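You operate a simulated robot arm through the tools that you are given. There is no shell and no other tool. Be economical: measure what you need, move in short steps, check, and stop when the job is done.

The job below is to be done with a simulated robot arm. You get a single attempt, and the scene is never put back.

Task
Tip the lot T235 pouch off the tilting shelf into the HELD pocket.
Fine: lay it on the shelf and slide that pocket under the lip before tipping; the shelf ends level; the other pouches stay.

Only the result counts: the job must be done as asked and must still hold three seconds after the hand-in. Knocking over, shifting, dropping, spilling or breaking anything else fails it.

Robot
A 6-joint arm with a two-finger parallel gripper, fixed in place. Base frame: the origin is at the foot of the arm, x ahead of it, y to its left, z up. Units: mm, rad, N and s.
Its first joint turns from -1.152 to 1.152 rad. Payload 2.9 kg.
Tool frame: the origin (TCP) lies between the finger pads and is the grasp point; the fingertips stand 30 mm ahead of it; z points along the fingers, y is the line along which they close. The gripper opens to 110 mm. The fingers are 20 mm wide and 10 mm thick; the gripper's body (48 by 112 mm) begins 55 mm behind the TCP.
Orientation is that of the tool frame in the base frame, as [roll, pitch, yaw] about the fixed x, y, z axes, in that order (R = Rz(yaw) Ry(pitch) Rx(roll)). With the fingers straight down and closing along the base's y, the tool's x points along the base's -x, its y along +y and its z along -z.

Tools
- The arm moves only by the tool send_rows. Its argument "commands" is a list of rows, each an object (a shift or turn left out is 0, a gripper value left out holds the last) with "xyz": the shift along the tool's x, y, z in mm, a list of three; "delta_rot": the turn, a rotation vector about the tool's x, y, z in rad, a list of three; "jaw": the opening, from 0 (shut) to 1 (fully open). In form: [{"xyz": [dx, dy, dz], "delta_rot": [rx, ry, rz], "jaw": jaw}, ...]. A call has 1 to 20 rows; each row shifts and turns the commanded pose from where the row before left it, along the tool's axes as they then stand. Rows are played at 5 a second. More than 50 mm and 0.15 rad between two rows, or a gripper value outside its range, and nothing of the call is played. Where a pose cannot be reached the arm comes as near as it can. A force on the tool above 50 N (or 10 N above the force at the start of the call, whichever is more), or a blocked arm, ends the call early, and 0.2 s more pass. The fingers move at their own pace (about 108 mm/s each) and stop on an object; they squeeze with about 32 N. The grip force told is the motor's: it shows also when the fingers shut on nothing. Time passes only in rows, and 0.2 s behind the last, so rows that do not move let the fingers close. It gives the time, the measured TCP pose, the force on the tool (base axes), the opening and the grip force at its end, in the units of the frame above (readings bear some noise).
- Cameras (640 x 400 px; columns grow to the right, rows downward): "scene" is fixed at [67.1, 426.3, 1382.3]; the picture's right is [-0.83, -0.55, 0.00], its down [-0.33, 0.49, -0.81] and it looks along [0.45, -0.67, -0.59] (base axes); focal length 326 px, centre (320, 200). "wrist" rides on the gripper at [72, 17, -103] in the tool frame; the picture's right is [-0.23, 0.97, 0.00], its down [-0.76, -0.18, -0.62] and it looks along [-0.61, -0.14, 0.78] (tool axes); focal length 222 px, centre (320, 200). There is no depth. A picture from a camera that has moved, and an enlarged one, comes with that camera's place and axes in the base frame and with its lens.
- snapshot(camera): a new picture of that camera. No time passes.
- close_up(camera, box): a new picture of the part [left, top, right, bottom] of that camera's present view, enlarged. No time passes.
- job_done(): hands the job in; it is judged then, once.

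Work in short steps. Places have to be worked out from the pictures, the camera data and where the tool is seen: move nearer, look again, correct. Check each grasp and each placing, and mend what went wrong. You have 120 turns and 64 pictures in all, those below and enlarged ones among them. Open the gripper and draw the arm clear of the work before you hand the job in, unless the task says otherwise; then end with one line.

The tools are called after "Call:" as a command line: name --argument value ..., lists and objects as JSON in quotes. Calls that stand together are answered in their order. send_rows: Moves the arm, as the interface text tells. Its arguments: {"type":"object","properties":{"commands":{"type":"array"}},"required":["commands"]} The other tools are called the same way: snapshot (camera) takes a picture; close_up (camera, box) takes an enlarged picture of a part of a camera's view; job_done () hands the job in.

At the start:

```text
time_s: 0.0
tool_pos: [400.8, 73.4, 1168.2]
tool_rot: [3.141, -0.001, -3.142]
contact_force: [-0.4, 0.6, 0.3]
width: 110.1
grasp_force: 0.1
```

scene: 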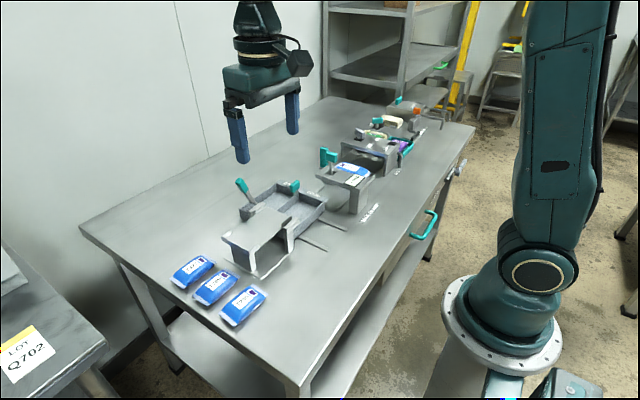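
wrist: 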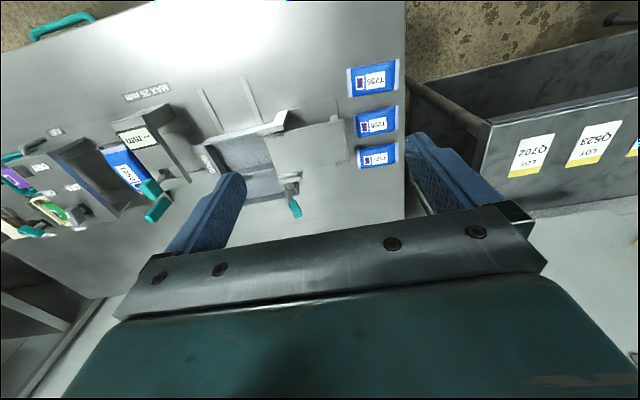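

I'll enlarge the pictures to read the labels and understand the fixture.

Call:
close_up --camera "scene" --box '[160, 160, 400, 340]'

Call:
close_up --camera "wrist" --box '[180, 50, 420, 230]'

Call:
close_up --camera "scene" --box '[310, 80, 450, 220]'

Call:
close_up --camera "wrist" --box '[0, 70, 220, 250]'

```text
2.22 times, centred on (280, 250) of scene
camera zoom: at [67.1, 426.3, 1382.3], right [-0.83, -0.55, 0.0], down [-0.33, 0.49, -0.81], along [0.45, -0.67, -0.59], focal length 723 px, centre (409, 89)
```

zoom: 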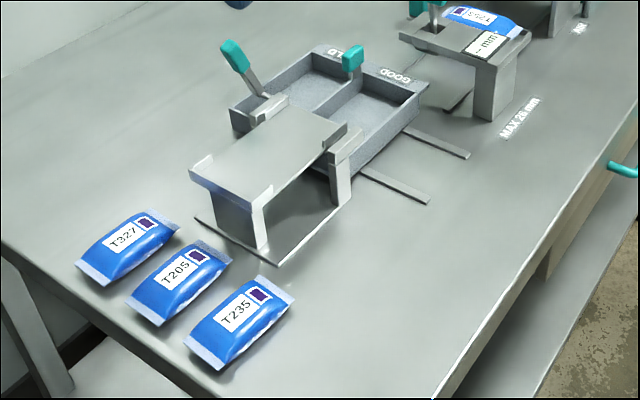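

```text
2.22 times, centred on (300, 140) of wrist
camera zoom: at [327.7, 89.9, 1273.3], right [0.23, 0.97, 0.0], down [0.76, -0.18, 0.62], along [0.61, -0.14, -0.78], focal length 494 px, centre (364, 333)
```

zoom: 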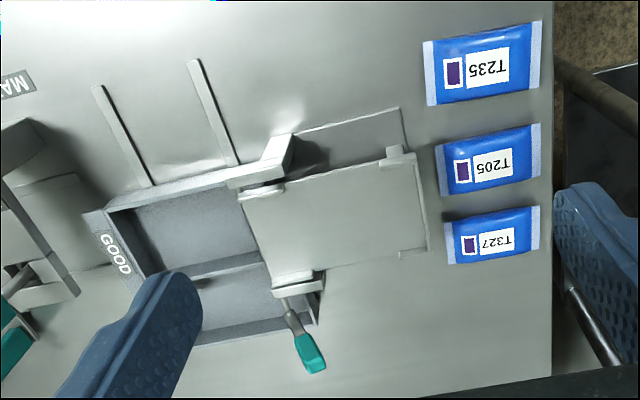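

```text
2.86 times, centred on (380, 150) of scene
camera zoom: at [67.1, 426.3, 1382.3], right [-0.83, -0.55, 0.0], down [-0.33, 0.49, -0.81], along [0.45, -0.67, -0.59], focal length 930 px, centre (149, 343)
```

zoom: 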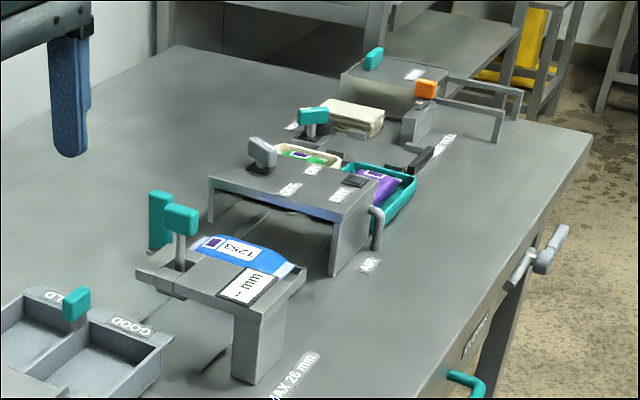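

```text
2.22 times, centred on (110, 160) of wrist
camera zoom: at [327.7, 89.9, 1273.3], right [0.23, 0.97, 0.0], down [0.76, -0.18, 0.62], along [0.61, -0.14, -0.78], focal length 494 px, centre (787, 289)
```

zoom: 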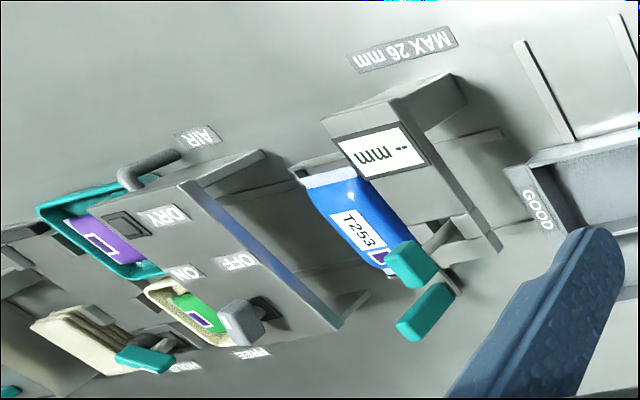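

By triangulating both views, the pouches seem to lie near z≈815 and the shelf is beside them at about y 60-130. I'll move nearer and look again to confirm heights.

Call:
send_rows --commands '[{"xyz": [10, 0, 25]}, {"xyz": [10, 0, 25]}, {"xyz": [10, 0, 25]}, {"xyz": [10, 0, 25]}]'

Call:
snapshot --camera "wrist"

Call:
snapshot --camera "scene"

```text
time_s: 1.0
tool_pos: [359.7, 73.8, 1067.5]
tool_rot: [3.141, 0.001, 3.142]
contact_force: [-0.4, 0.8, 0.2]
width: 110.0
grasp_force: 0.1
```

```text
57 pictures are left
camera wrist: at [286.1, 89.7, 1172.7], right [0.23, 0.97, 0.0], down [0.76, -0.18, 0.62], along [0.61, -0.14, -0.78], focal length 222 px, centre (320, 200)
```

wrist: 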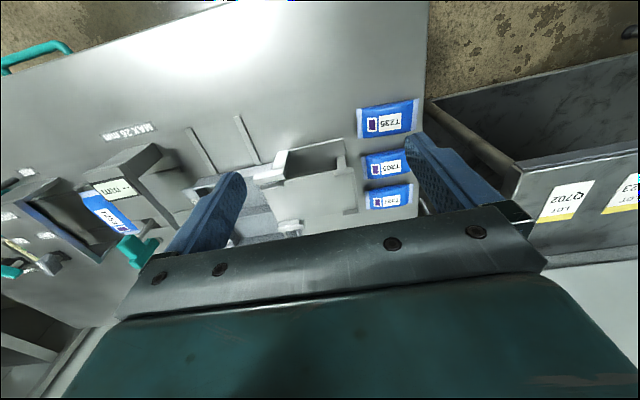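

```text
56 pictures are left
```

scene: 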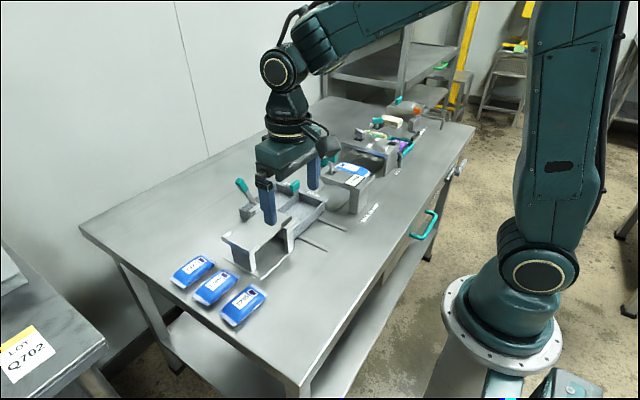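

Shelf comes out at about z≈893, x 458–547, y −37–90; the table at ≈800. I'll move over toward the tray to see its handle and the lever from close by.

Call:
send_rows --commands '[{"xyz": [-10, -38, 0]}, {"xyz": [-10, -38, 0]}, {"xyz": [-10, -38, 0]}, {"xyz": [-10, -38, 0]}]'

Call:
snapshot --camera "wrist"

Call:
close_up --camera "scene" --box '[200, 160, 360, 290]'

```text
time_s: 2.0
tool_pos: [401.6, -76.7, 1066.9]
tool_rot: [3.141, 0.0, -3.141]
contact_force: [-0.3, 0.5, 0.1]
width: 109.9
grasp_force: 0.0
```

```text
55 pictures are left
camera wrist: at [329.0, -61.4, 1172.2], right [0.23, 0.97, 0.0], down [0.76, -0.18, 0.62], along [0.61, -0.14, -0.78], focal length 222 px, centre (320, 200)
```

wrist: 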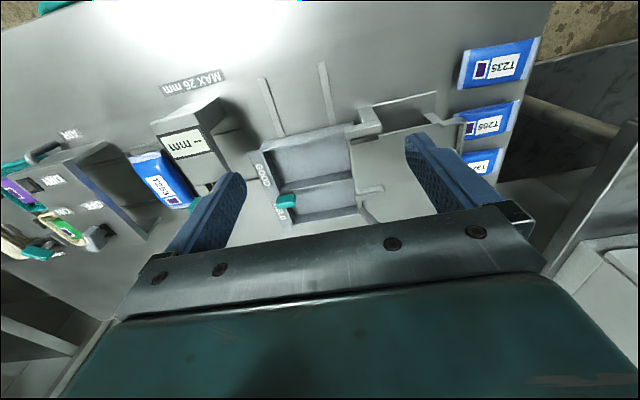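

```text
3.08 times, centred on (280, 225) of scene
camera zoom: at [67.1, 426.3, 1382.3], right [-0.83, -0.55, 0.0], down [-0.33, 0.49, -0.81], along [0.45, -0.67, -0.59], focal length 1002 px, centre (443, 123)
```

zoom: 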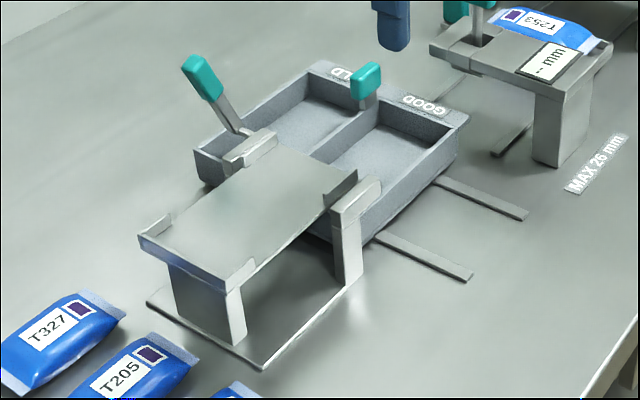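

Tray handle is at about (557, −177, 865); the GOOD pocket is now under the lip, and HELD must move about 80 mm toward −x. I turn the tool 90° so the fingers close along x, then hover.

Call:
send_rows --commands '[{"delta_rot": [0, 0, 0.1428]}, {"delta_rot": [0, 0, 0.1428]}, {"delta_rot": [0, 0, 0.1428]}, {"delta_rot": [0, 0, 0.1428]}, {"delta_rot": [0, 0, 0.1428]}, {"delta_rot": [0, 0, 0.1428]}, {"delta_rot": [0, 0, 0.1428]}, {"delta_rot": [0, 0, 0.1428]}, {"delta_rot": [0, 0, 0.1428]}, {"delta_rot": [0, 0, 0.1428]}, {"delta_rot": [0, 0, 0.1428]}]'

Call:
snapshot --camera "wrist"

```text
time_s: 4.4
tool_pos: [400.7, -78.7, 1068.3]
tool_rot: [-3.14, 0.0, 1.57]
contact_force: [0.2, -1.2, 0.6]
width: 110.0
grasp_force: 0.1
```

```text
53 pictures are left
camera wrist: at [417.4, -7.0, 1173.4], right [0.97, -0.23, 0.0], down [-0.18, -0.76, 0.62], along [-0.14, -0.61, -0.78], focal length 222 px, centre (320, 200)
```

wrist: 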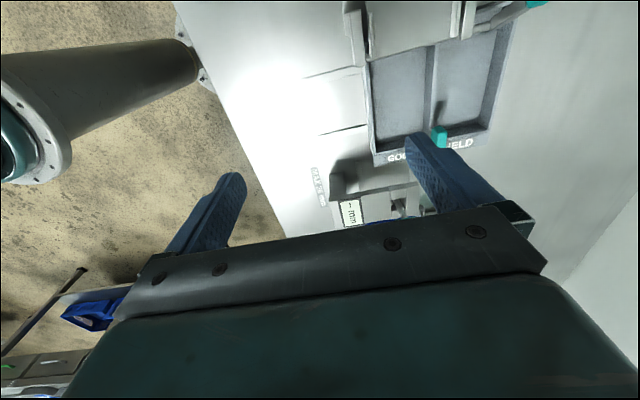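

Orientation is now right (tool y = base x). I hover nearer to the handle.

Call:
send_rows --commands '[{"xyz": [-10, 39, 0]}, {"xyz": [-10, 39, 10]}, {"xyz": [-10, 39, 30]}, {"xyz": [-10, 39, 40]}]'

Call:
snapshot --camera "wrist"

Call:
snapshot --camera "scene"

```text
refused: row 3 steps farther than a row can; nothing moved
```

```text
52 pictures are left
camera wrist: at [417.4, -7.0, 1173.4], right [0.97, -0.23, 0.0], down [-0.18, -0.76, 0.62], along [-0.14, -0.61, -0.78], focal length 222 px, centre (320, 200)
```

wrist: 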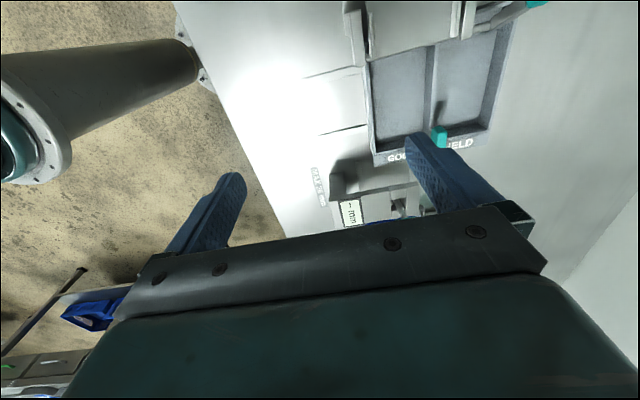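

```text
51 pictures are left
```

scene: 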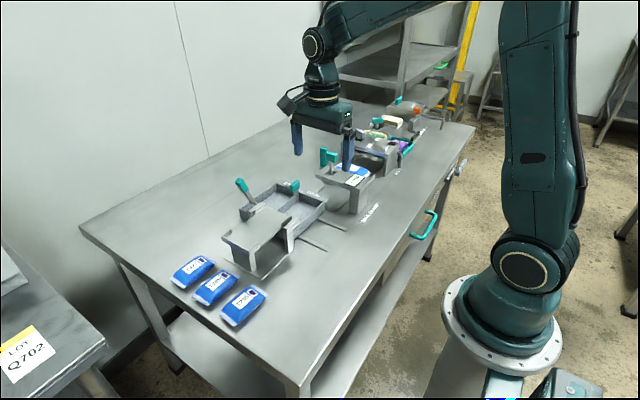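

The step was too long and nothing moved; I resend with shorter rows.

Call:
send_rows --commands '[{"xyz": [-8, 31, 10]}, {"xyz": [-8, 31, 20]}, {"xyz": [-8, 31, 20]}, {"xyz": [-8, 31, 20]}, {"xyz": [-8, 31, 20]}]'

Call:
snapshot --camera "wrist"

```text
time_s: 5.6
tool_pos: [556.6, -119.1, 978.4]
tool_rot: [-3.14, 0.001, 1.571]
contact_force: [0.3, -0.2, -0.5]
width: 110.2
grasp_force: 0.0
```

```text
50 pictures are left
camera wrist: at [573.1, -47.5, 1082.8], right [0.97, -0.23, 0.0], down [-0.18, -0.76, 0.62], along [-0.14, -0.61, -0.78], focal length 222 px, centre (320, 200)
```

wrist: 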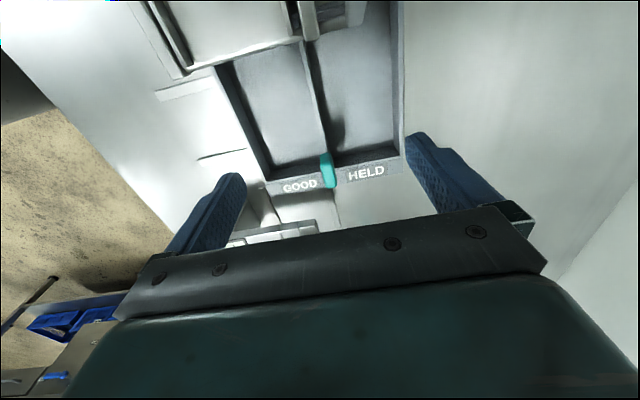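

Handle confirmed at about (553, −177, 865). I centre over it, descend to TCP z≈873 and close.

Call:
send_rows --commands '[{"xyz": [-29, -1.5, 0], "jaw": 0.6}, {"xyz": [-29, -2, 0]}, {"xyz": [0, 0, 40]}, {"xyz": [0, 0, 40]}, {"xyz": [0, 0, 25]}]'

Call:
snapshot --camera "wrist"

Call:
close_up --camera "scene" --box '[220, 140, 380, 270]'

```text
time_s: 6.8
tool_pos: [552.7, -177.0, 874.9]
tool_rot: [-3.141, 0.001, 1.572]
contact_force: [0.3, 0.3, 0.0]
width: 65.9
grasp_force: 0.0
```

```text
49 pictures are left
camera wrist: at [569.9, -105.3, 979.0], right [0.97, -0.23, 0.0], down [-0.18, -0.76, 0.62], along [-0.14, -0.61, -0.78], focal length 222 px, centre (320, 200)
```

wrist: 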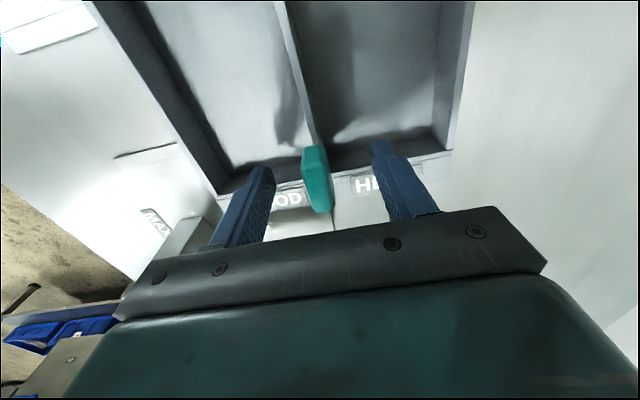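

```text
3.08 times, centred on (300, 205) of scene
camera zoom: at [67.1, 426.3, 1382.3], right [-0.83, -0.55, 0.0], down [-0.33, 0.49, -0.81], along [0.45, -0.67, -0.59], focal length 1002 px, centre (382, 185)
```

zoom: 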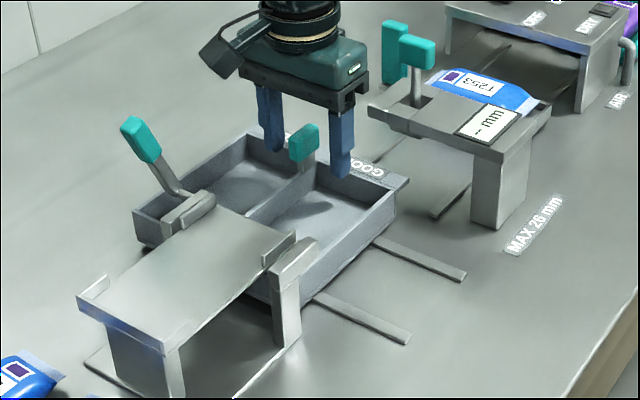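

The knob is between the fingers; I close on it.

Call:
send_rows --commands '[{"xyz": [0, 0, 4]}, {"jaw": 0.0}, {}, {}, {}]'

```text
time_s: 8.0
tool_pos: [551.7, -177.2, 871.3]
tool_rot: [3.141, 0.0, 1.572]
contact_force: [0.3, 0.6, -2.6]
width: 14.0
grasp_force: 45.1
```

Gripped the handle (14 mm). I slide the tray toward −x in small steps.

Call:
send_rows --commands '[{"xyz": [0, -6, 0]}, {"xyz": [0, -8, 0]}, {"xyz": [0, -8, 0]}, {"xyz": [0, -8, 0]}, {"xyz": [0, -8, 0]}]'

Call:
close_up --camera "scene" --box '[220, 140, 380, 270]'

```text
time_s: 9.2
tool_pos: [515.4, -176.3, 870.8]
tool_rot: [3.137, -0.001, 1.572]
contact_force: [2.0, 3.7, 17.8]
width: 13.6
grasp_force: 44.8
```

```text
3.08 times, centred on (300, 205) of scene
camera zoom: at [66.8, 426.4, 1382.2], right [-0.83, -0.55, 0.0], down [-0.33, 0.49, -0.81], along [0.45, -0.67, -0.59], focal length 1002 px, centre (382, 185)
```

zoom: 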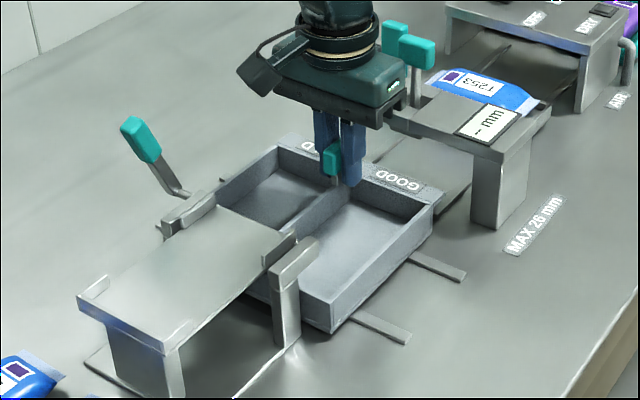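

The tray follows. There is an upward force of 18 N, so I check the wrist view for the clearance to the gauge station before going on.

Call:
snapshot --camera "wrist"

Call:
close_up --camera "scene" --box '[280, 130, 380, 210]'

```text
46 pictures are left
camera wrist: at [530.4, -104.8, 975.6], right [0.97, -0.23, 0.0], down [-0.18, -0.76, 0.62], along [-0.14, -0.61, -0.78], focal length 222 px, centre (320, 200)
```

wrist: 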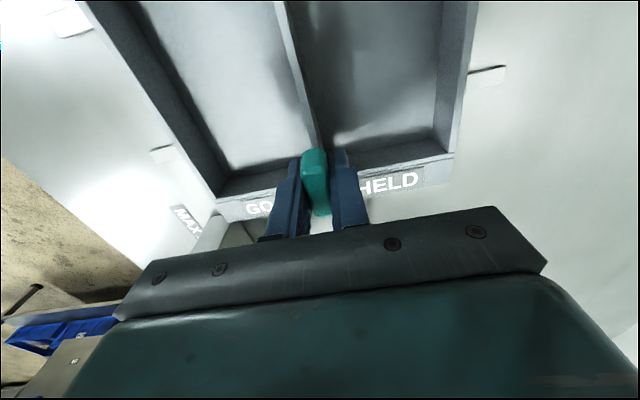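

```text
5.00 times, centred on (330, 170) of scene
camera zoom: at [66.8, 426.4, 1382.2], right [-0.83, -0.55, 0.0], down [-0.33, 0.49, -0.81], along [0.45, -0.67, -0.59], focal length 1628 px, centre (270, 350)
```

zoom: 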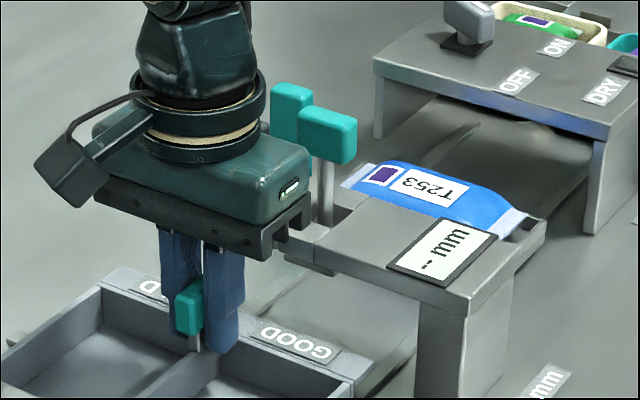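

The gauge plate is at z≈886, 40 mm below the gripper body, so the way is clear. I continue the slide, which should total about 80 mm.

Call:
send_rows --commands '[{"xyz": [0, -8, 0]}, {"xyz": [0, -8, 0]}, {"xyz": [0, -8, 0]}, {"xyz": [0, -8, 0]}, {"xyz": [0, -4, 0]}, {}]'

Call:
close_up --camera "scene" --box '[220, 140, 380, 270]'

Call:
snapshot --camera "wrist"

```text
time_s: 10.6
tool_pos: [477.7, -177.2, 871.2]
tool_rot: [3.139, 0.001, 1.573]
contact_force: [2.0, 8.8, 31.9]
width: 13.7
grasp_force: 45.1
```

```text
3.08 times, centred on (300, 205) of scene
camera zoom: at [66.6, 426.6, 1382.2], right [-0.83, -0.55, 0.0], down [-0.33, 0.49, -0.81], along [0.45, -0.67, -0.59], focal length 1002 px, centre (382, 185)
```

zoom: 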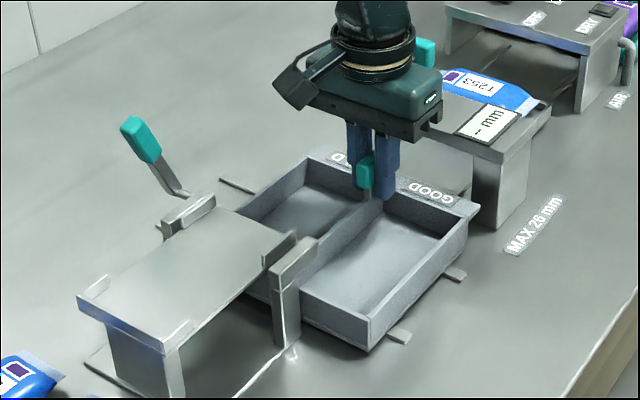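

```text
43 pictures are left
camera wrist: at [494.2, -104.8, 975.5], right [0.97, -0.23, 0.0], down [-0.18, -0.76, 0.62], along [-0.14, -0.61, -0.78], focal length 222 px, centre (320, 200)
```

wrist: 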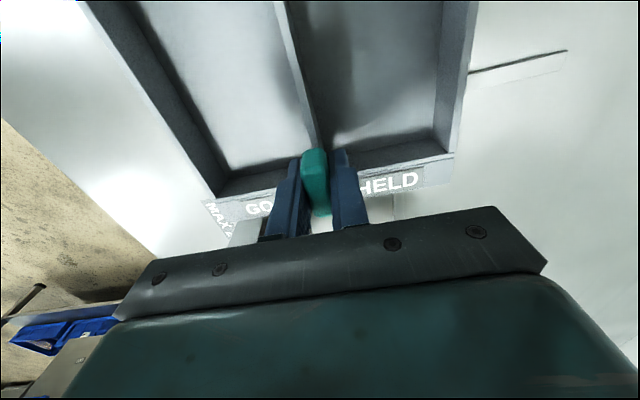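

The tray has gone 74 mm; by the tray's measured pitch (~86 mm) about 12 mm remain. I ease up 1 mm to relieve the vertical force and go on gently.

Call:
send_rows --commands '[{"xyz": [0, 0, -1]}, {}]'

Call:
send_rows --commands '[{"xyz": [0, -3, 0]}, {"xyz": [0, -3, 0]}, {"xyz": [0, -3, 0]}, {}]'

```text
time_s: 11.2
tool_pos: [477.8, -177.9, 872.0]
tool_rot: [3.141, 0.002, 1.572]
contact_force: [1.1, 5.9, 21.0]
width: 13.9
grasp_force: 45.2
```

```text
time_s: 12.2
tool_pos: [470.4, -176.9, 871.9]
tool_rot: [3.142, 0.0, 1.57]
contact_force: [0.0, 4.5, 13.5]
width: 13.8
grasp_force: 45.0
```

Call:
send_rows --commands '[{"xyz": [0, -2, 0]}, {"xyz": [0, -2, 0]}, {"xyz": [0, -2, 0]}, {}]'

Call:
close_up --camera "scene" --box '[220, 150, 360, 270]'

```text
time_s: 13.2
tool_pos: [466.1, -176.4, 872.5]
tool_rot: [3.134, 0.001, 1.574]
contact_force: [29.6, -3.8, -2.8]
width: 13.5
grasp_force: 44.9
```

```text
3.33 times, centred on (290, 210) of scene
camera zoom: at [67.8, 426.1, 1382.3], right [-0.83, -0.55, 0.0], down [-0.33, 0.49, -0.81], along [0.45, -0.67, -0.59], focal length 1085 px, centre (420, 167)
```

zoom: 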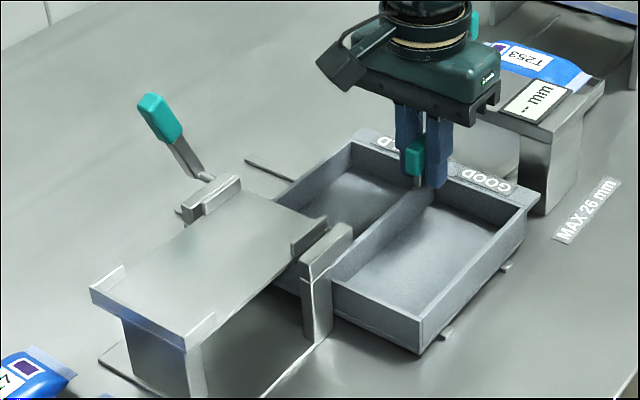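

A +x force of 30 N at x=466: the end stop, exactly where predicted. I relax the push, open, and lift.

Call:
send_rows --commands '[{"xyz": [0, 2, 0]}, {"jaw": 0.5}, {}, {}, {"xyz": [0, 0, -30]}, {"xyz": [0, 0, -40]}, {"xyz": [0, 0, -40]}]'

```text
time_s: 14.8
tool_pos: [463.5, -176.5, 981.8]
tool_rot: [-3.141, 0.0, 1.571]
contact_force: [0.0, 0.0, 0.6]
width: 55.0
grasp_force: 0.1
```

Tray is placed. Now I travel above the T235 pouch for a near look.

Call:
send_rows --commands '[{"xyz": [42, -4, 0], "jaw": 1.0}, {"xyz": [42, -4, 0]}, {"xyz": [42, -4, 0]}, {"xyz": [42, -4, 0]}, {"xyz": [42, -4, 0]}, {"xyz": [42, -4, 0]}, {"xyz": [42, -4, 0]}, {"xyz": [42, -4, 0]}, {"xyz": [42, -2, 0]}]'

Call:
snapshot --camera "wrist"

Call:
snapshot --camera "scene"

```text
time_s: 16.8
tool_pos: [429.1, 202.1, 981.6]
tool_rot: [3.14, 0.0, 1.569]
contact_force: [-0.1, -0.6, 0.7]
width: 109.9
grasp_force: 0.1
```

```text
41 pictures are left
camera wrist: at [446.4, 275.2, 1086.7], right [0.97, -0.23, 0.0], down [-0.18, -0.76, 0.62], along [-0.14, -0.61, -0.78], focal length 222 px, centre (320, 200)
```

wrist: 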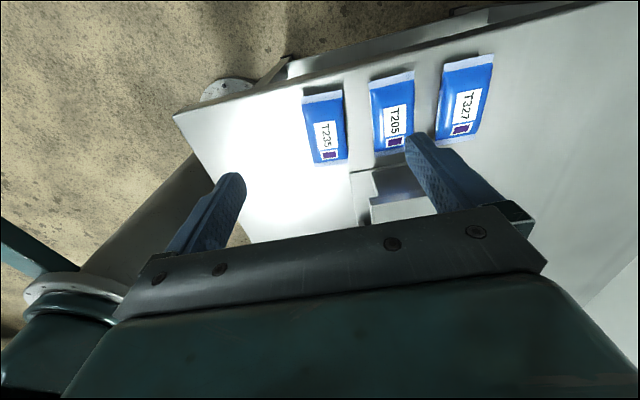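

```text
40 pictures are left
```

scene: 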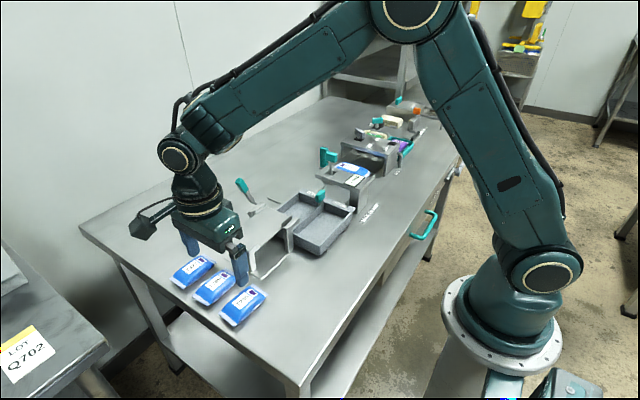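

T235's centre is (430, 167), its long axis turned about 0.1 rad clockwise from y, with about 48 mm width. I align over it, partly open, and go down to z≈850.

Call:
send_rows --commands '[{"delta_rot": [0, 0, 0.1], "jaw": 0.62}, {"xyz": [-34.7, 4.8, 0]}, {"xyz": [0, 0, 40]}, {"xyz": [0, 0, 40]}, {"xyz": [0, 0, 30]}, {"xyz": [0, 0, 20]}, {}]'

Call:
snapshot --camera "wrist"

Call:
close_up --camera "scene" --box '[150, 200, 310, 350]'

```text
time_s: 18.4
tool_pos: [432.4, 166.8, 851.7]
tool_rot: [-3.141, 0.0, 1.472]
contact_force: [0.5, -0.2, -0.7]
width: 68.2
grasp_force: 0.0
```

```text
39 pictures are left
camera wrist: at [456.5, 237.1, 956.3], right [0.95, -0.32, 0.0], down [-0.25, -0.74, 0.62], along [-0.2, -0.59, -0.78], focal length 222 px, centre (320, 200)
```

wrist: 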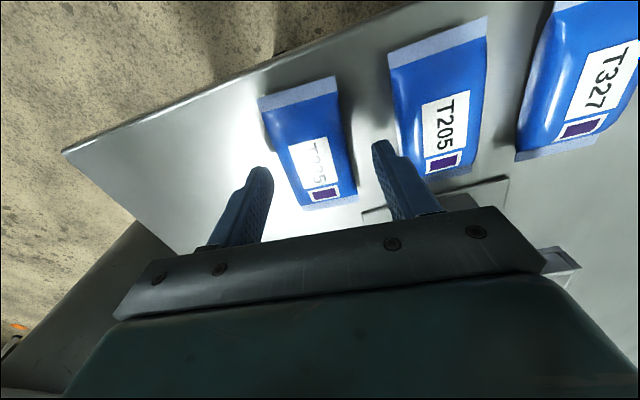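

```text
2.67 times, centred on (230, 275) of scene
camera zoom: at [67.1, 426.3, 1382.3], right [-0.83, -0.55, 0.0], down [-0.33, 0.49, -0.81], along [0.45, -0.67, -0.59], focal length 868 px, centre (560, 0)
```

zoom: 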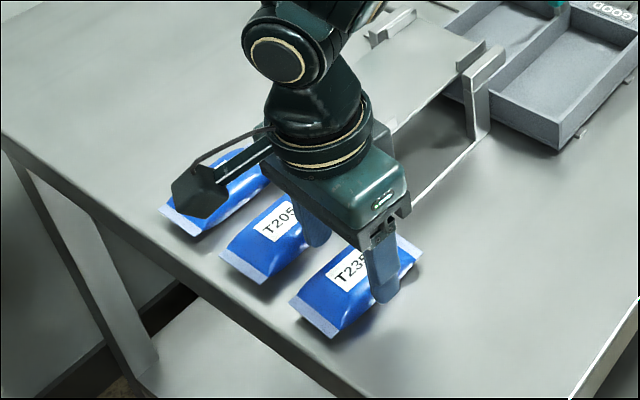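

The fingers straddle T235 well, clear of T205. I descend in small steps feeling for the table.

Call:
send_rows --commands '[{"xyz": [0, 0, 4]}, {"xyz": [0, 0, 4]}, {"xyz": [0, 0, 3]}, {"xyz": [0, 0, 2]}, {"xyz": [0, 0, 2]}, {}]'

Call:
snapshot --camera "wrist"

```text
time_s: 19.8
tool_pos: [432.3, 167.7, 834.5]
tool_rot: [3.141, -0.001, 1.469]
contact_force: [-0.8, -0.1, -0.1]
width: 68.3
grasp_force: 0.1
```

```text
37 pictures are left
camera wrist: at [455.7, 236.3, 940.6], right [0.95, -0.32, 0.0], down [-0.25, -0.74, 0.62], along [-0.2, -0.59, -0.78], focal length 222 px, centre (320, 200)
```

wrist: 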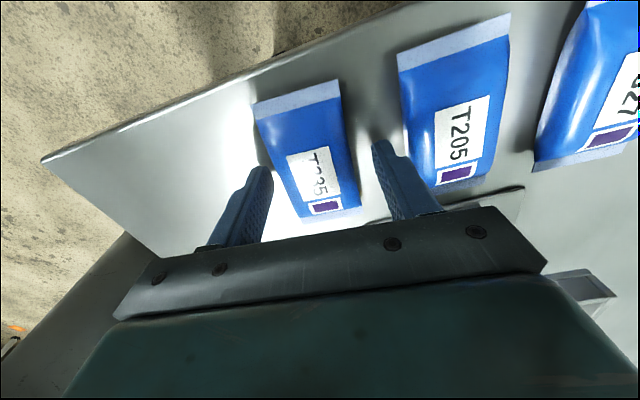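

No contact yet with tips at 804. I go on in 1 mm steps.

Call:
send_rows --commands '[{"xyz": [0, 0, 1]}, {"xyz": [0, 0, 1]}, {"xyz": [0, 0, 1]}, {"xyz": [0, 0, 1]}, {}]'

```text
time_s: 21.0
tool_pos: [433.0, 166.4, 832.8]
tool_rot: [3.141, -0.001, 1.471]
contact_force: [0.3, -0.2, -1.2]
width: 68.4
grasp_force: 0.0
```

Call:
send_rows --commands '[{"xyz": [0, 0, 1]}, {"xyz": [0, 0, 1]}, {"xyz": [0, 0, 1]}, {"xyz": [0, 0, 1]}, {}]'

Call:
close_up --camera "scene" --box '[200, 260, 290, 340]'

```text
time_s: 22.2
tool_pos: [433.0, 166.1, 829.8]
tool_rot: [3.139, 0.0, 1.471]
contact_force: [-2.3, -5.2, 42.8]
width: 69.3
grasp_force: 0.7
```

```text
5.00 times, centred on (245, 300) of scene
camera zoom: at [66.5, 425.9, 1382.4], right [-0.83, -0.55, 0.0], down [-0.33, 0.49, -0.81], along [0.45, -0.67, -0.59], focal length 1628 px, centre (695, -300)
```

zoom: 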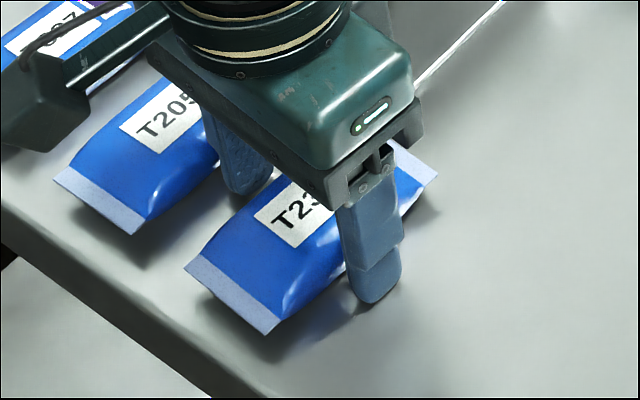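

Contact: the table is at z≈800. I rise 3 mm and close on the pouch.

Call:
send_rows --commands '[{"xyz": [0, 0, -3]}, {"jaw": 0.35}, {"jaw": 0.0}, {}, {}, {}]'

Call:
snapshot --camera "wrist"

```text
time_s: 23.6
tool_pos: [430.4, 165.6, 830.7]
tool_rot: [-3.139, 0.001, 1.473]
contact_force: [-0.3, -0.1, 0.5]
width: 48.9
grasp_force: 32.2
```

```text
35 pictures are left
camera wrist: at [455.5, 236.7, 934.7], right [0.95, -0.32, 0.0], down [-0.25, -0.74, 0.62], along [-0.2, -0.59, -0.78], focal length 222 px, centre (320, 200)
```

wrist: 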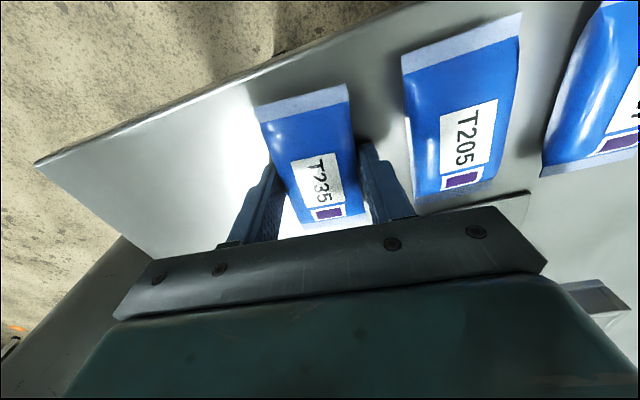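

Gripped (49 mm, 32 N). I lift it straight up.

Call:
send_rows --commands '[{"xyz": [0, 0, -10]}, {"xyz": [0, 0, -30]}, {"xyz": [0, 0, -30]}, {"xyz": [0, 0, -35]}, {"xyz": [0, 0, -35]}, {}]'

Call:
snapshot --camera "wrist"

Call:
close_up --camera "scene" --box '[160, 160, 340, 300]'

```text
time_s: 25.0
tool_pos: [432.4, 167.3, 970.3]
tool_rot: [-3.141, 0.0, 1.472]
contact_force: [-0.8, -0.3, -0.7]
width: 49.1
grasp_force: 32.0
```

```text
34 pictures are left
camera wrist: at [455.9, 237.0, 1075.2], right [0.95, -0.32, 0.0], down [-0.25, -0.74, 0.62], along [-0.2, -0.59, -0.78], focal length 222 px, centre (320, 200)
```

wrist: 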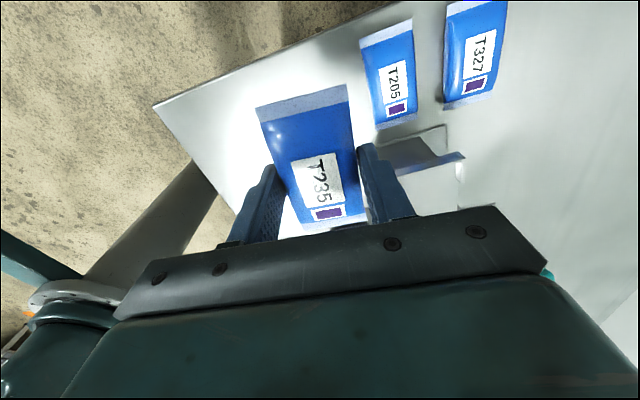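

```text
2.86 times, centred on (250, 230) of scene
camera zoom: at [67.1, 426.3, 1382.3], right [-0.83, -0.55, 0.0], down [-0.33, 0.49, -0.81], along [0.45, -0.67, -0.59], focal length 930 px, centre (520, 114)
```

zoom: 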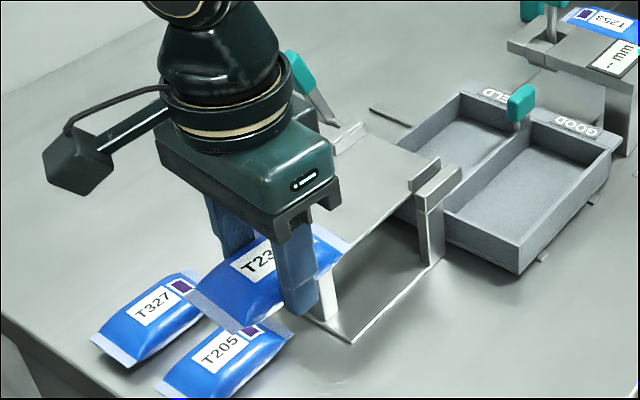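

T235 is held securely. Shelf spans x≈457–543, y≈−34–104 at z≈893; I square the pouch to it and move over (500, 32).

Call:
send_rows --commands '[{"delta_rot": [0, 0, -0.1]}, {"xyz": [-27, 14, 0]}, {"xyz": [-27, 14, 0]}, {"xyz": [-27, 14, 0]}, {"xyz": [-27, 14, 0]}, {"xyz": [-27, 12, 0]}, {}]'

Call:
snapshot --camera "wrist"

Call:
close_up --camera "scene" --box '[190, 150, 350, 280]'

```text
time_s: 26.6
tool_pos: [500.2, 29.9, 969.5]
tool_rot: [-3.142, 0.001, 1.57]
contact_force: [0.4, 0.0, 0.0]
width: 48.8
grasp_force: 31.7
```

```text
32 pictures are left
camera wrist: at [516.2, 101.7, 1074.9], right [0.97, -0.23, 0.0], down [-0.18, -0.76, 0.62], along [-0.14, -0.61, -0.78], focal length 222 px, centre (320, 200)
```

wrist: 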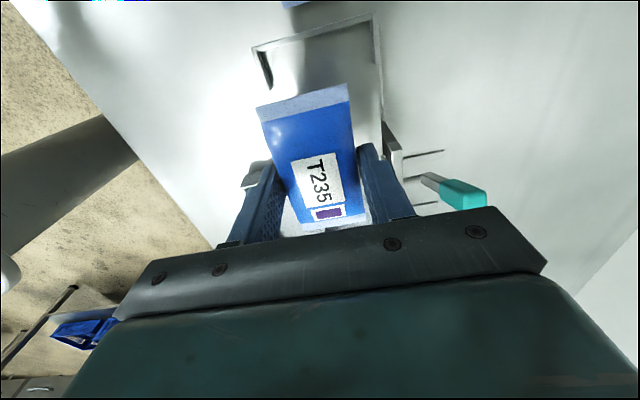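

```text
3.08 times, centred on (270, 215) of scene
camera zoom: at [67.1, 426.2, 1382.3], right [-0.83, -0.55, 0.0], down [-0.33, 0.49, -0.81], along [0.45, -0.67, -0.59], focal length 1002 px, centre (474, 154)
```

zoom: 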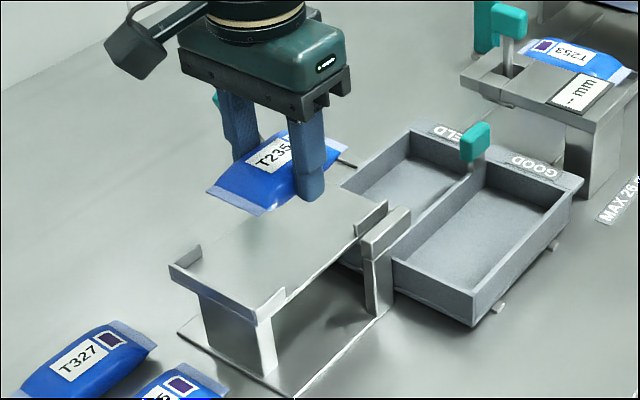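

Comparing both views puts the shelf nearer z≈881 with centre x≈510, so I shift +9 mm in x and descend carefully.

Call:
send_rows --commands '[{"xyz": [-2, 9, 0]}, {"xyz": [0, 0, 20]}, {"xyz": [0, 0, 15]}, {"xyz": [0, 0, 5]}, {}]'

Call:
close_up --camera "scene" --box '[190, 150, 350, 280]'

```text
time_s: 27.8
tool_pos: [509.0, 29.3, 930.2]
tool_rot: [-3.141, 0.0, 1.571]
contact_force: [-0.2, 0.6, -0.4]
width: 48.9
grasp_force: 31.8
```

```text
3.08 times, centred on (270, 215) of scene
camera zoom: at [67.1, 426.3, 1382.3], right [-0.83, -0.55, 0.0], down [-0.33, 0.49, -0.81], along [0.45, -0.67, -0.59], focal length 1002 px, centre (474, 154)
```

zoom: 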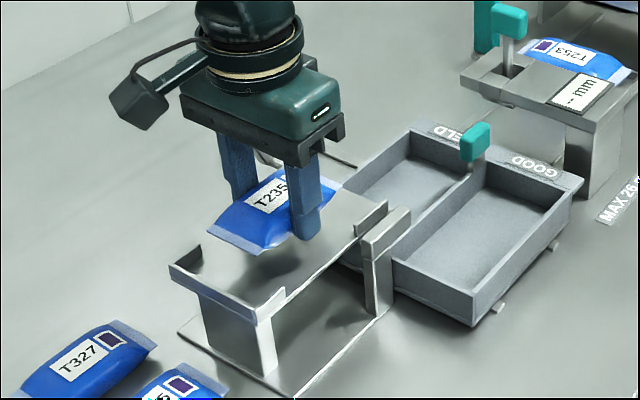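

Well centred above the shelf. I lower in 2 mm steps until a touch.

Call:
send_rows --commands '[{"xyz": [0, 0, 3]}, {"xyz": [0, 0, 3]}, {"xyz": [0, 0, 2]}, {"xyz": [0, 0, 2]}, {"xyz": [0, 0, 2]}, {}]'

Call:
send_rows --commands '[{"xyz": [0, 0, 1]}, {"xyz": [0, 0, 1]}, {"xyz": [0, 0, 1]}, {}]'

```text
time_s: 29.2
tool_pos: [508.1, 28.0, 917.6]
tool_rot: [-3.141, -0.001, 1.571]
contact_force: [0.2, -0.4, -0.7]
width: 49.3
grasp_force: 32.4
```

```text
time_s: 30.2
tool_pos: [509.1, 28.8, 916.6]
tool_rot: [-3.14, -0.001, 1.573]
contact_force: [0.6, -0.1, -1.8]
width: 49.0
grasp_force: 32.1
```

Call:
send_rows --commands '[{"xyz": [0, 0, 1]}, {"xyz": [0, 0, 1]}, {"xyz": [0, 0, 1]}, {}]'

Call:
close_up --camera "scene" --box '[200, 180, 300, 270]'

```text
time_s: 31.2
tool_pos: [508.4, 27.8, 912.5]
tool_rot: [-3.14, 0.0, 1.57]
contact_force: [-0.4, -0.4, -1.0]
width: 49.0
grasp_force: 31.9
```

```text
4.44 times, centred on (250, 225) of scene
camera zoom: at [67.1, 426.3, 1382.3], right [-0.83, -0.55, 0.0], down [-0.33, 0.49, -0.81], along [0.45, -0.67, -0.59], focal length 1447 px, centre (631, 89)
```

zoom: 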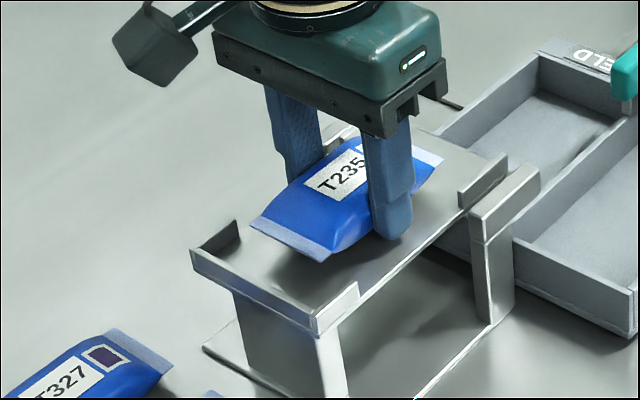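

Still a little above the plate; I continue.

Call:
send_rows --commands '[{"xyz": [0, 0, 1]}, {"xyz": [0, 0, 1]}, {"xyz": [0, 0, 1]}, {"xyz": [0, 0, 1]}, {}]'

```text
time_s: 32.4
tool_pos: [508.9, 29.7, 906.8]
tool_rot: [3.142, 0.0, 1.57]
contact_force: [-0.5, 0.1, -1.5]
width: 49.2
grasp_force: 32.1
```

Call:
send_rows --commands '[{"xyz": [0, 0, 1]}, {"xyz": [0, 0, 1]}, {"xyz": [0, 0, 1]}, {}]'

Call:
close_up --camera "scene" --box '[200, 180, 300, 270]'

```text
time_s: 33.4
tool_pos: [509.0, 29.0, 905.4]
tool_rot: [3.141, -0.001, 1.57]
contact_force: [0.9, 0.4, 0.3]
width: 48.8
grasp_force: 32.0
```

```text
4.44 times, centred on (250, 225) of scene
camera zoom: at [67.1, 426.3, 1382.3], right [-0.83, -0.55, 0.0], down [-0.33, 0.49, -0.81], along [0.45, -0.67, -0.59], focal length 1447 px, centre (631, 89)
```

zoom: 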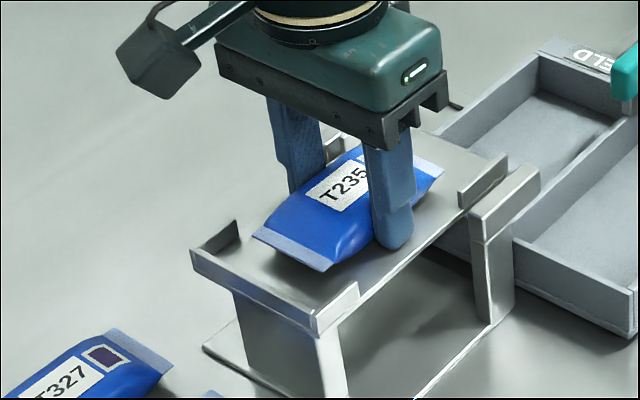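

Call:
send_rows --commands '[{"xyz": [0, 0, 1]}, {"xyz": [0, 0, 1]}, {}]'

Call:
send_rows --commands '[{"xyz": [0, 0, 1]}, {"xyz": [0, 0, 1]}, {}]'

```text
time_s: 34.2
tool_pos: [510.4, 29.2, 905.9]
tool_rot: [3.141, 0.0, 1.57]
contact_force: [-10.4, -2.6, 27.0]
width: 49.0
grasp_force: 32.0
```

```text
time_s: 34.9
tool_pos: [510.1, 28.8, 905.5]
tool_rot: [3.141, 0.001, 1.571]
contact_force: [-5.1, 0.7, 10.4]
width: 49.0
grasp_force: 31.5
stopped in row 3: the force on the tool passed its limit (the readings are from after the stop); the commanded pose is now the measured one
```

Touching the shelf. I rise 1 mm and open only a bit, so as not to strike anything beside the pouch.

Call:
send_rows --commands '[{"xyz": [0, 0, -1]}, {"jaw": 0.52}, {}, {}]'

Call:
close_up --camera "scene" --box '[200, 180, 300, 270]'

```text
time_s: 35.9
tool_pos: [510.8, 29.4, 905.4]
tool_rot: [3.141, 0.001, 1.572]
contact_force: [0.1, -0.3, -0.3]
width: 57.1
grasp_force: 0.0
```

```text
4.44 times, centred on (250, 225) of scene
camera zoom: at [67.1, 426.3, 1382.3], right [-0.83, -0.55, 0.0], down [-0.33, 0.49, -0.81], along [0.45, -0.67, -0.59], focal length 1447 px, centre (631, 89)
```

zoom: 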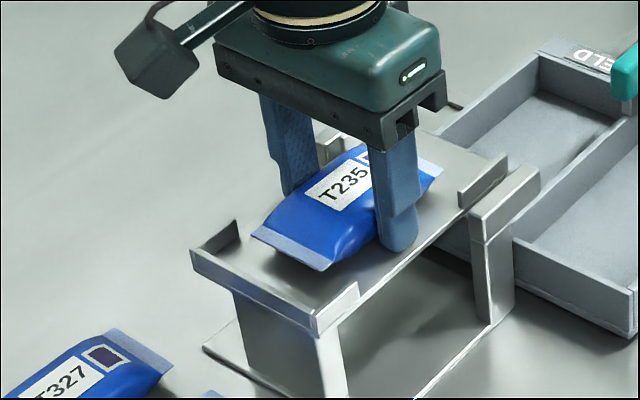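

The pouch lies free on the shelf. I lift straight up and view the lever.

Call:
send_rows --commands '[{"xyz": [0, 0, -15]}, {"xyz": [0, 0, -40]}, {"xyz": [0, 0, -40]}, {"xyz": [0, 0, -40]}, {"xyz": [30, 0, 0]}, {"xyz": [30, 20, 0]}]'

Call:
snapshot --camera "wrist"

Call:
close_up --camera "scene" --box '[200, 160, 330, 270]'

```text
time_s: 37.3
tool_pos: [530.8, 88.4, 1041.5]
tool_rot: [3.139, -0.002, 1.571]
contact_force: [0.2, -0.3, 0.4]
width: 57.2
grasp_force: 0.1
```

```text
26 pictures are left
camera wrist: at [547.3, 160.9, 1146.1], right [0.97, -0.23, 0.0], down [-0.18, -0.76, 0.62], along [-0.14, -0.61, -0.78], focal length 222 px, centre (320, 200)
```

wrist: 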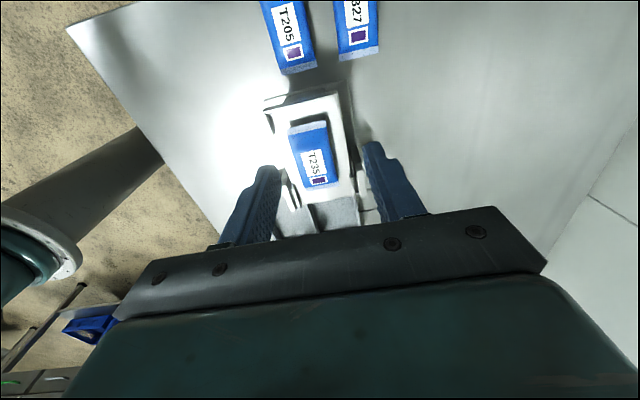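

```text
3.64 times, centred on (265, 215) of scene
camera zoom: at [67.1, 426.2, 1382.2], right [-0.83, -0.55, 0.0], down [-0.33, 0.49, -0.81], along [0.45, -0.67, -0.59], focal length 1184 px, centre (520, 146)
```

zoom: 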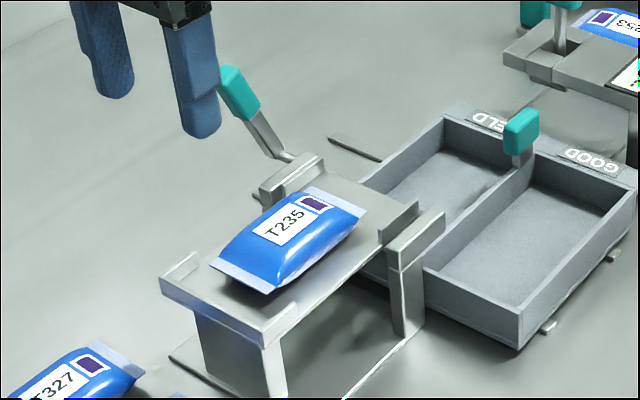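

T235 lies squarely on the shelf. The lever knob triangulates to about (598, −22, 939); I hover above it to verify.

Call:
send_rows --commands '[{"xyz": [-22, 14, 0]}, {"xyz": [-22, 14, 0]}, {"xyz": [-22, 14, 0]}, {"xyz": [-22, 13, 10]}, {"xyz": [-22, 12, 30]}]'

Call:
snapshot --camera "wrist"

Call:
close_up --camera "scene" --box '[200, 130, 330, 240]'

```text
time_s: 38.5
tool_pos: [596.6, -21.3, 999.7]
tool_rot: [3.138, -0.001, 1.571]
contact_force: [0.4, -0.9, 1.1]
width: 57.2
grasp_force: 0.0
```

```text
24 pictures are left
camera wrist: at [613.5, 50.2, 1104.3], right [0.97, -0.23, 0.0], down [-0.18, -0.76, 0.62], along [-0.14, -0.61, -0.78], focal length 222 px, centre (320, 200)
```

wrist: 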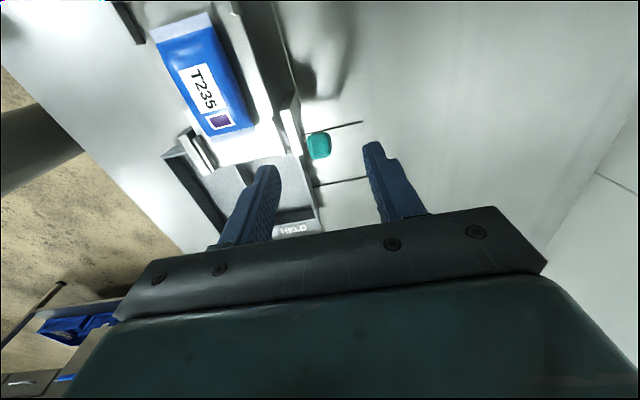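

```text
3.64 times, centred on (265, 185) of scene
camera zoom: at [67.1, 426.3, 1382.3], right [-0.83, -0.55, 0.0], down [-0.33, 0.49, -0.81], along [0.45, -0.67, -0.59], focal length 1184 px, centre (520, 254)
```

zoom: 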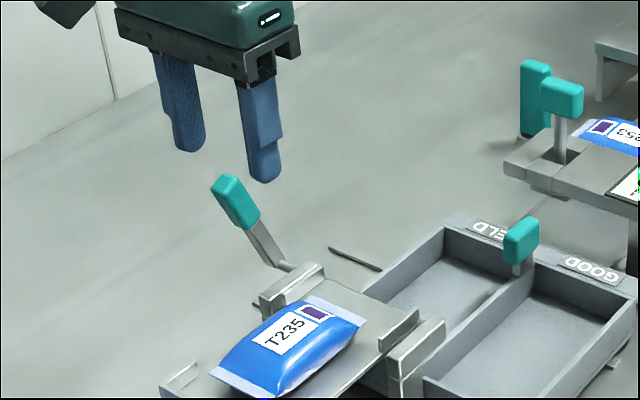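

Knob confirmed at x≈596, y≈−22. I narrow the jaws, lower over it, and check.

Call:
send_rows --commands '[{"jaw": 0.36}, {"xyz": [0, 0, 20]}, {"xyz": [0, 0, 15]}, {"xyz": [0, 0, 10]}, {"xyz": [0, 0, 8]}, {}]'

Call:
snapshot --camera "wrist"

Call:
close_up --camera "scene" --box '[200, 130, 330, 240]'

```text
time_s: 39.9
tool_pos: [597.3, -20.5, 947.5]
tool_rot: [3.138, -0.002, 1.573]
contact_force: [0.2, -1.5, -0.5]
width: 39.2
grasp_force: 0.0
```

```text
22 pictures are left
camera wrist: at [613.5, 50.3, 1053.0], right [0.97, -0.23, 0.0], down [-0.18, -0.76, 0.62], along [-0.14, -0.61, -0.78], focal length 222 px, centre (320, 200)
```

wrist: 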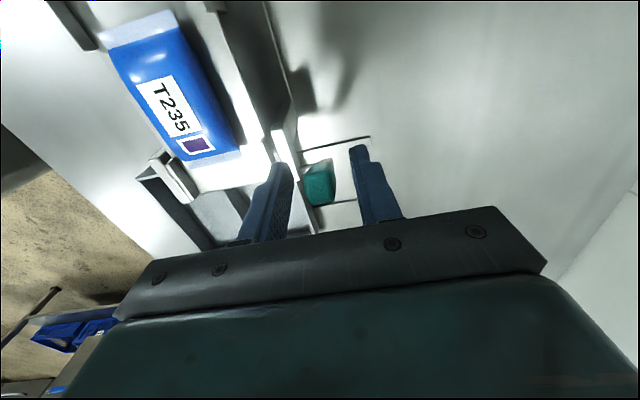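

```text
3.64 times, centred on (265, 185) of scene
camera zoom: at [67.1, 426.3, 1382.3], right [-0.83, -0.55, 0.0], down [-0.33, 0.49, -0.81], along [0.45, -0.67, -0.59], focal length 1184 px, centre (520, 254)
```

zoom: 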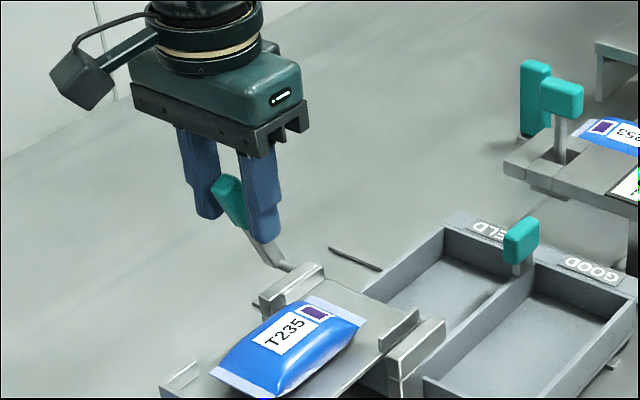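

The knob sits between the fingers; I close.

Call:
send_rows --commands '[{"xyz": [0, 0, 2], "jaw": 0.2}, {"jaw": 0.0}, {}, {}]'

```text
time_s: 40.9
tool_pos: [598.1, -22.2, 946.6]
tool_rot: [3.137, 0.0, 1.571]
contact_force: [14.2, -0.4, 0.3]
width: 15.9
grasp_force: 44.8
```

Knob gripped. I swing it gently along the arc toward −y, watching force.

Call:
send_rows --commands '[{"xyz": [0, 1, 0]}, {"xyz": [-6.5, 0, -1.5]}, {"xyz": [-6.7, 0, -1]}, {}]'

Call:
close_up --camera "scene" --box '[200, 150, 330, 260]'

```text
time_s: 41.9
tool_pos: [597.7, -31.3, 949.3]
tool_rot: [3.142, 0.001, 1.574]
contact_force: [4.0, 22.3, 4.6]
width: 15.8
grasp_force: 44.6
```

```text
3.64 times, centred on (265, 205) of scene
camera zoom: at [67.1, 426.8, 1382.1], right [-0.83, -0.55, 0.0], down [-0.33, 0.49, -0.81], along [0.45, -0.67, -0.59], focal length 1184 px, centre (520, 182)
```

zoom: 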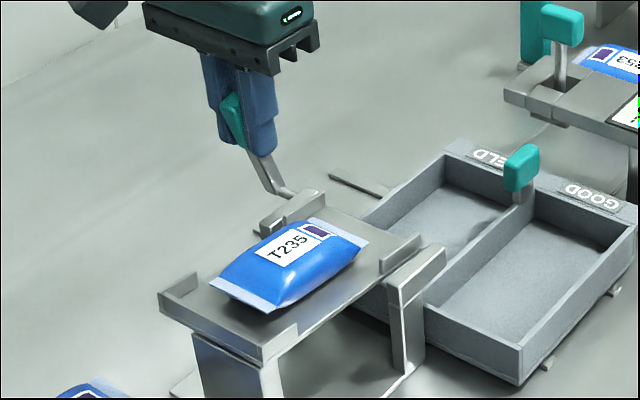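

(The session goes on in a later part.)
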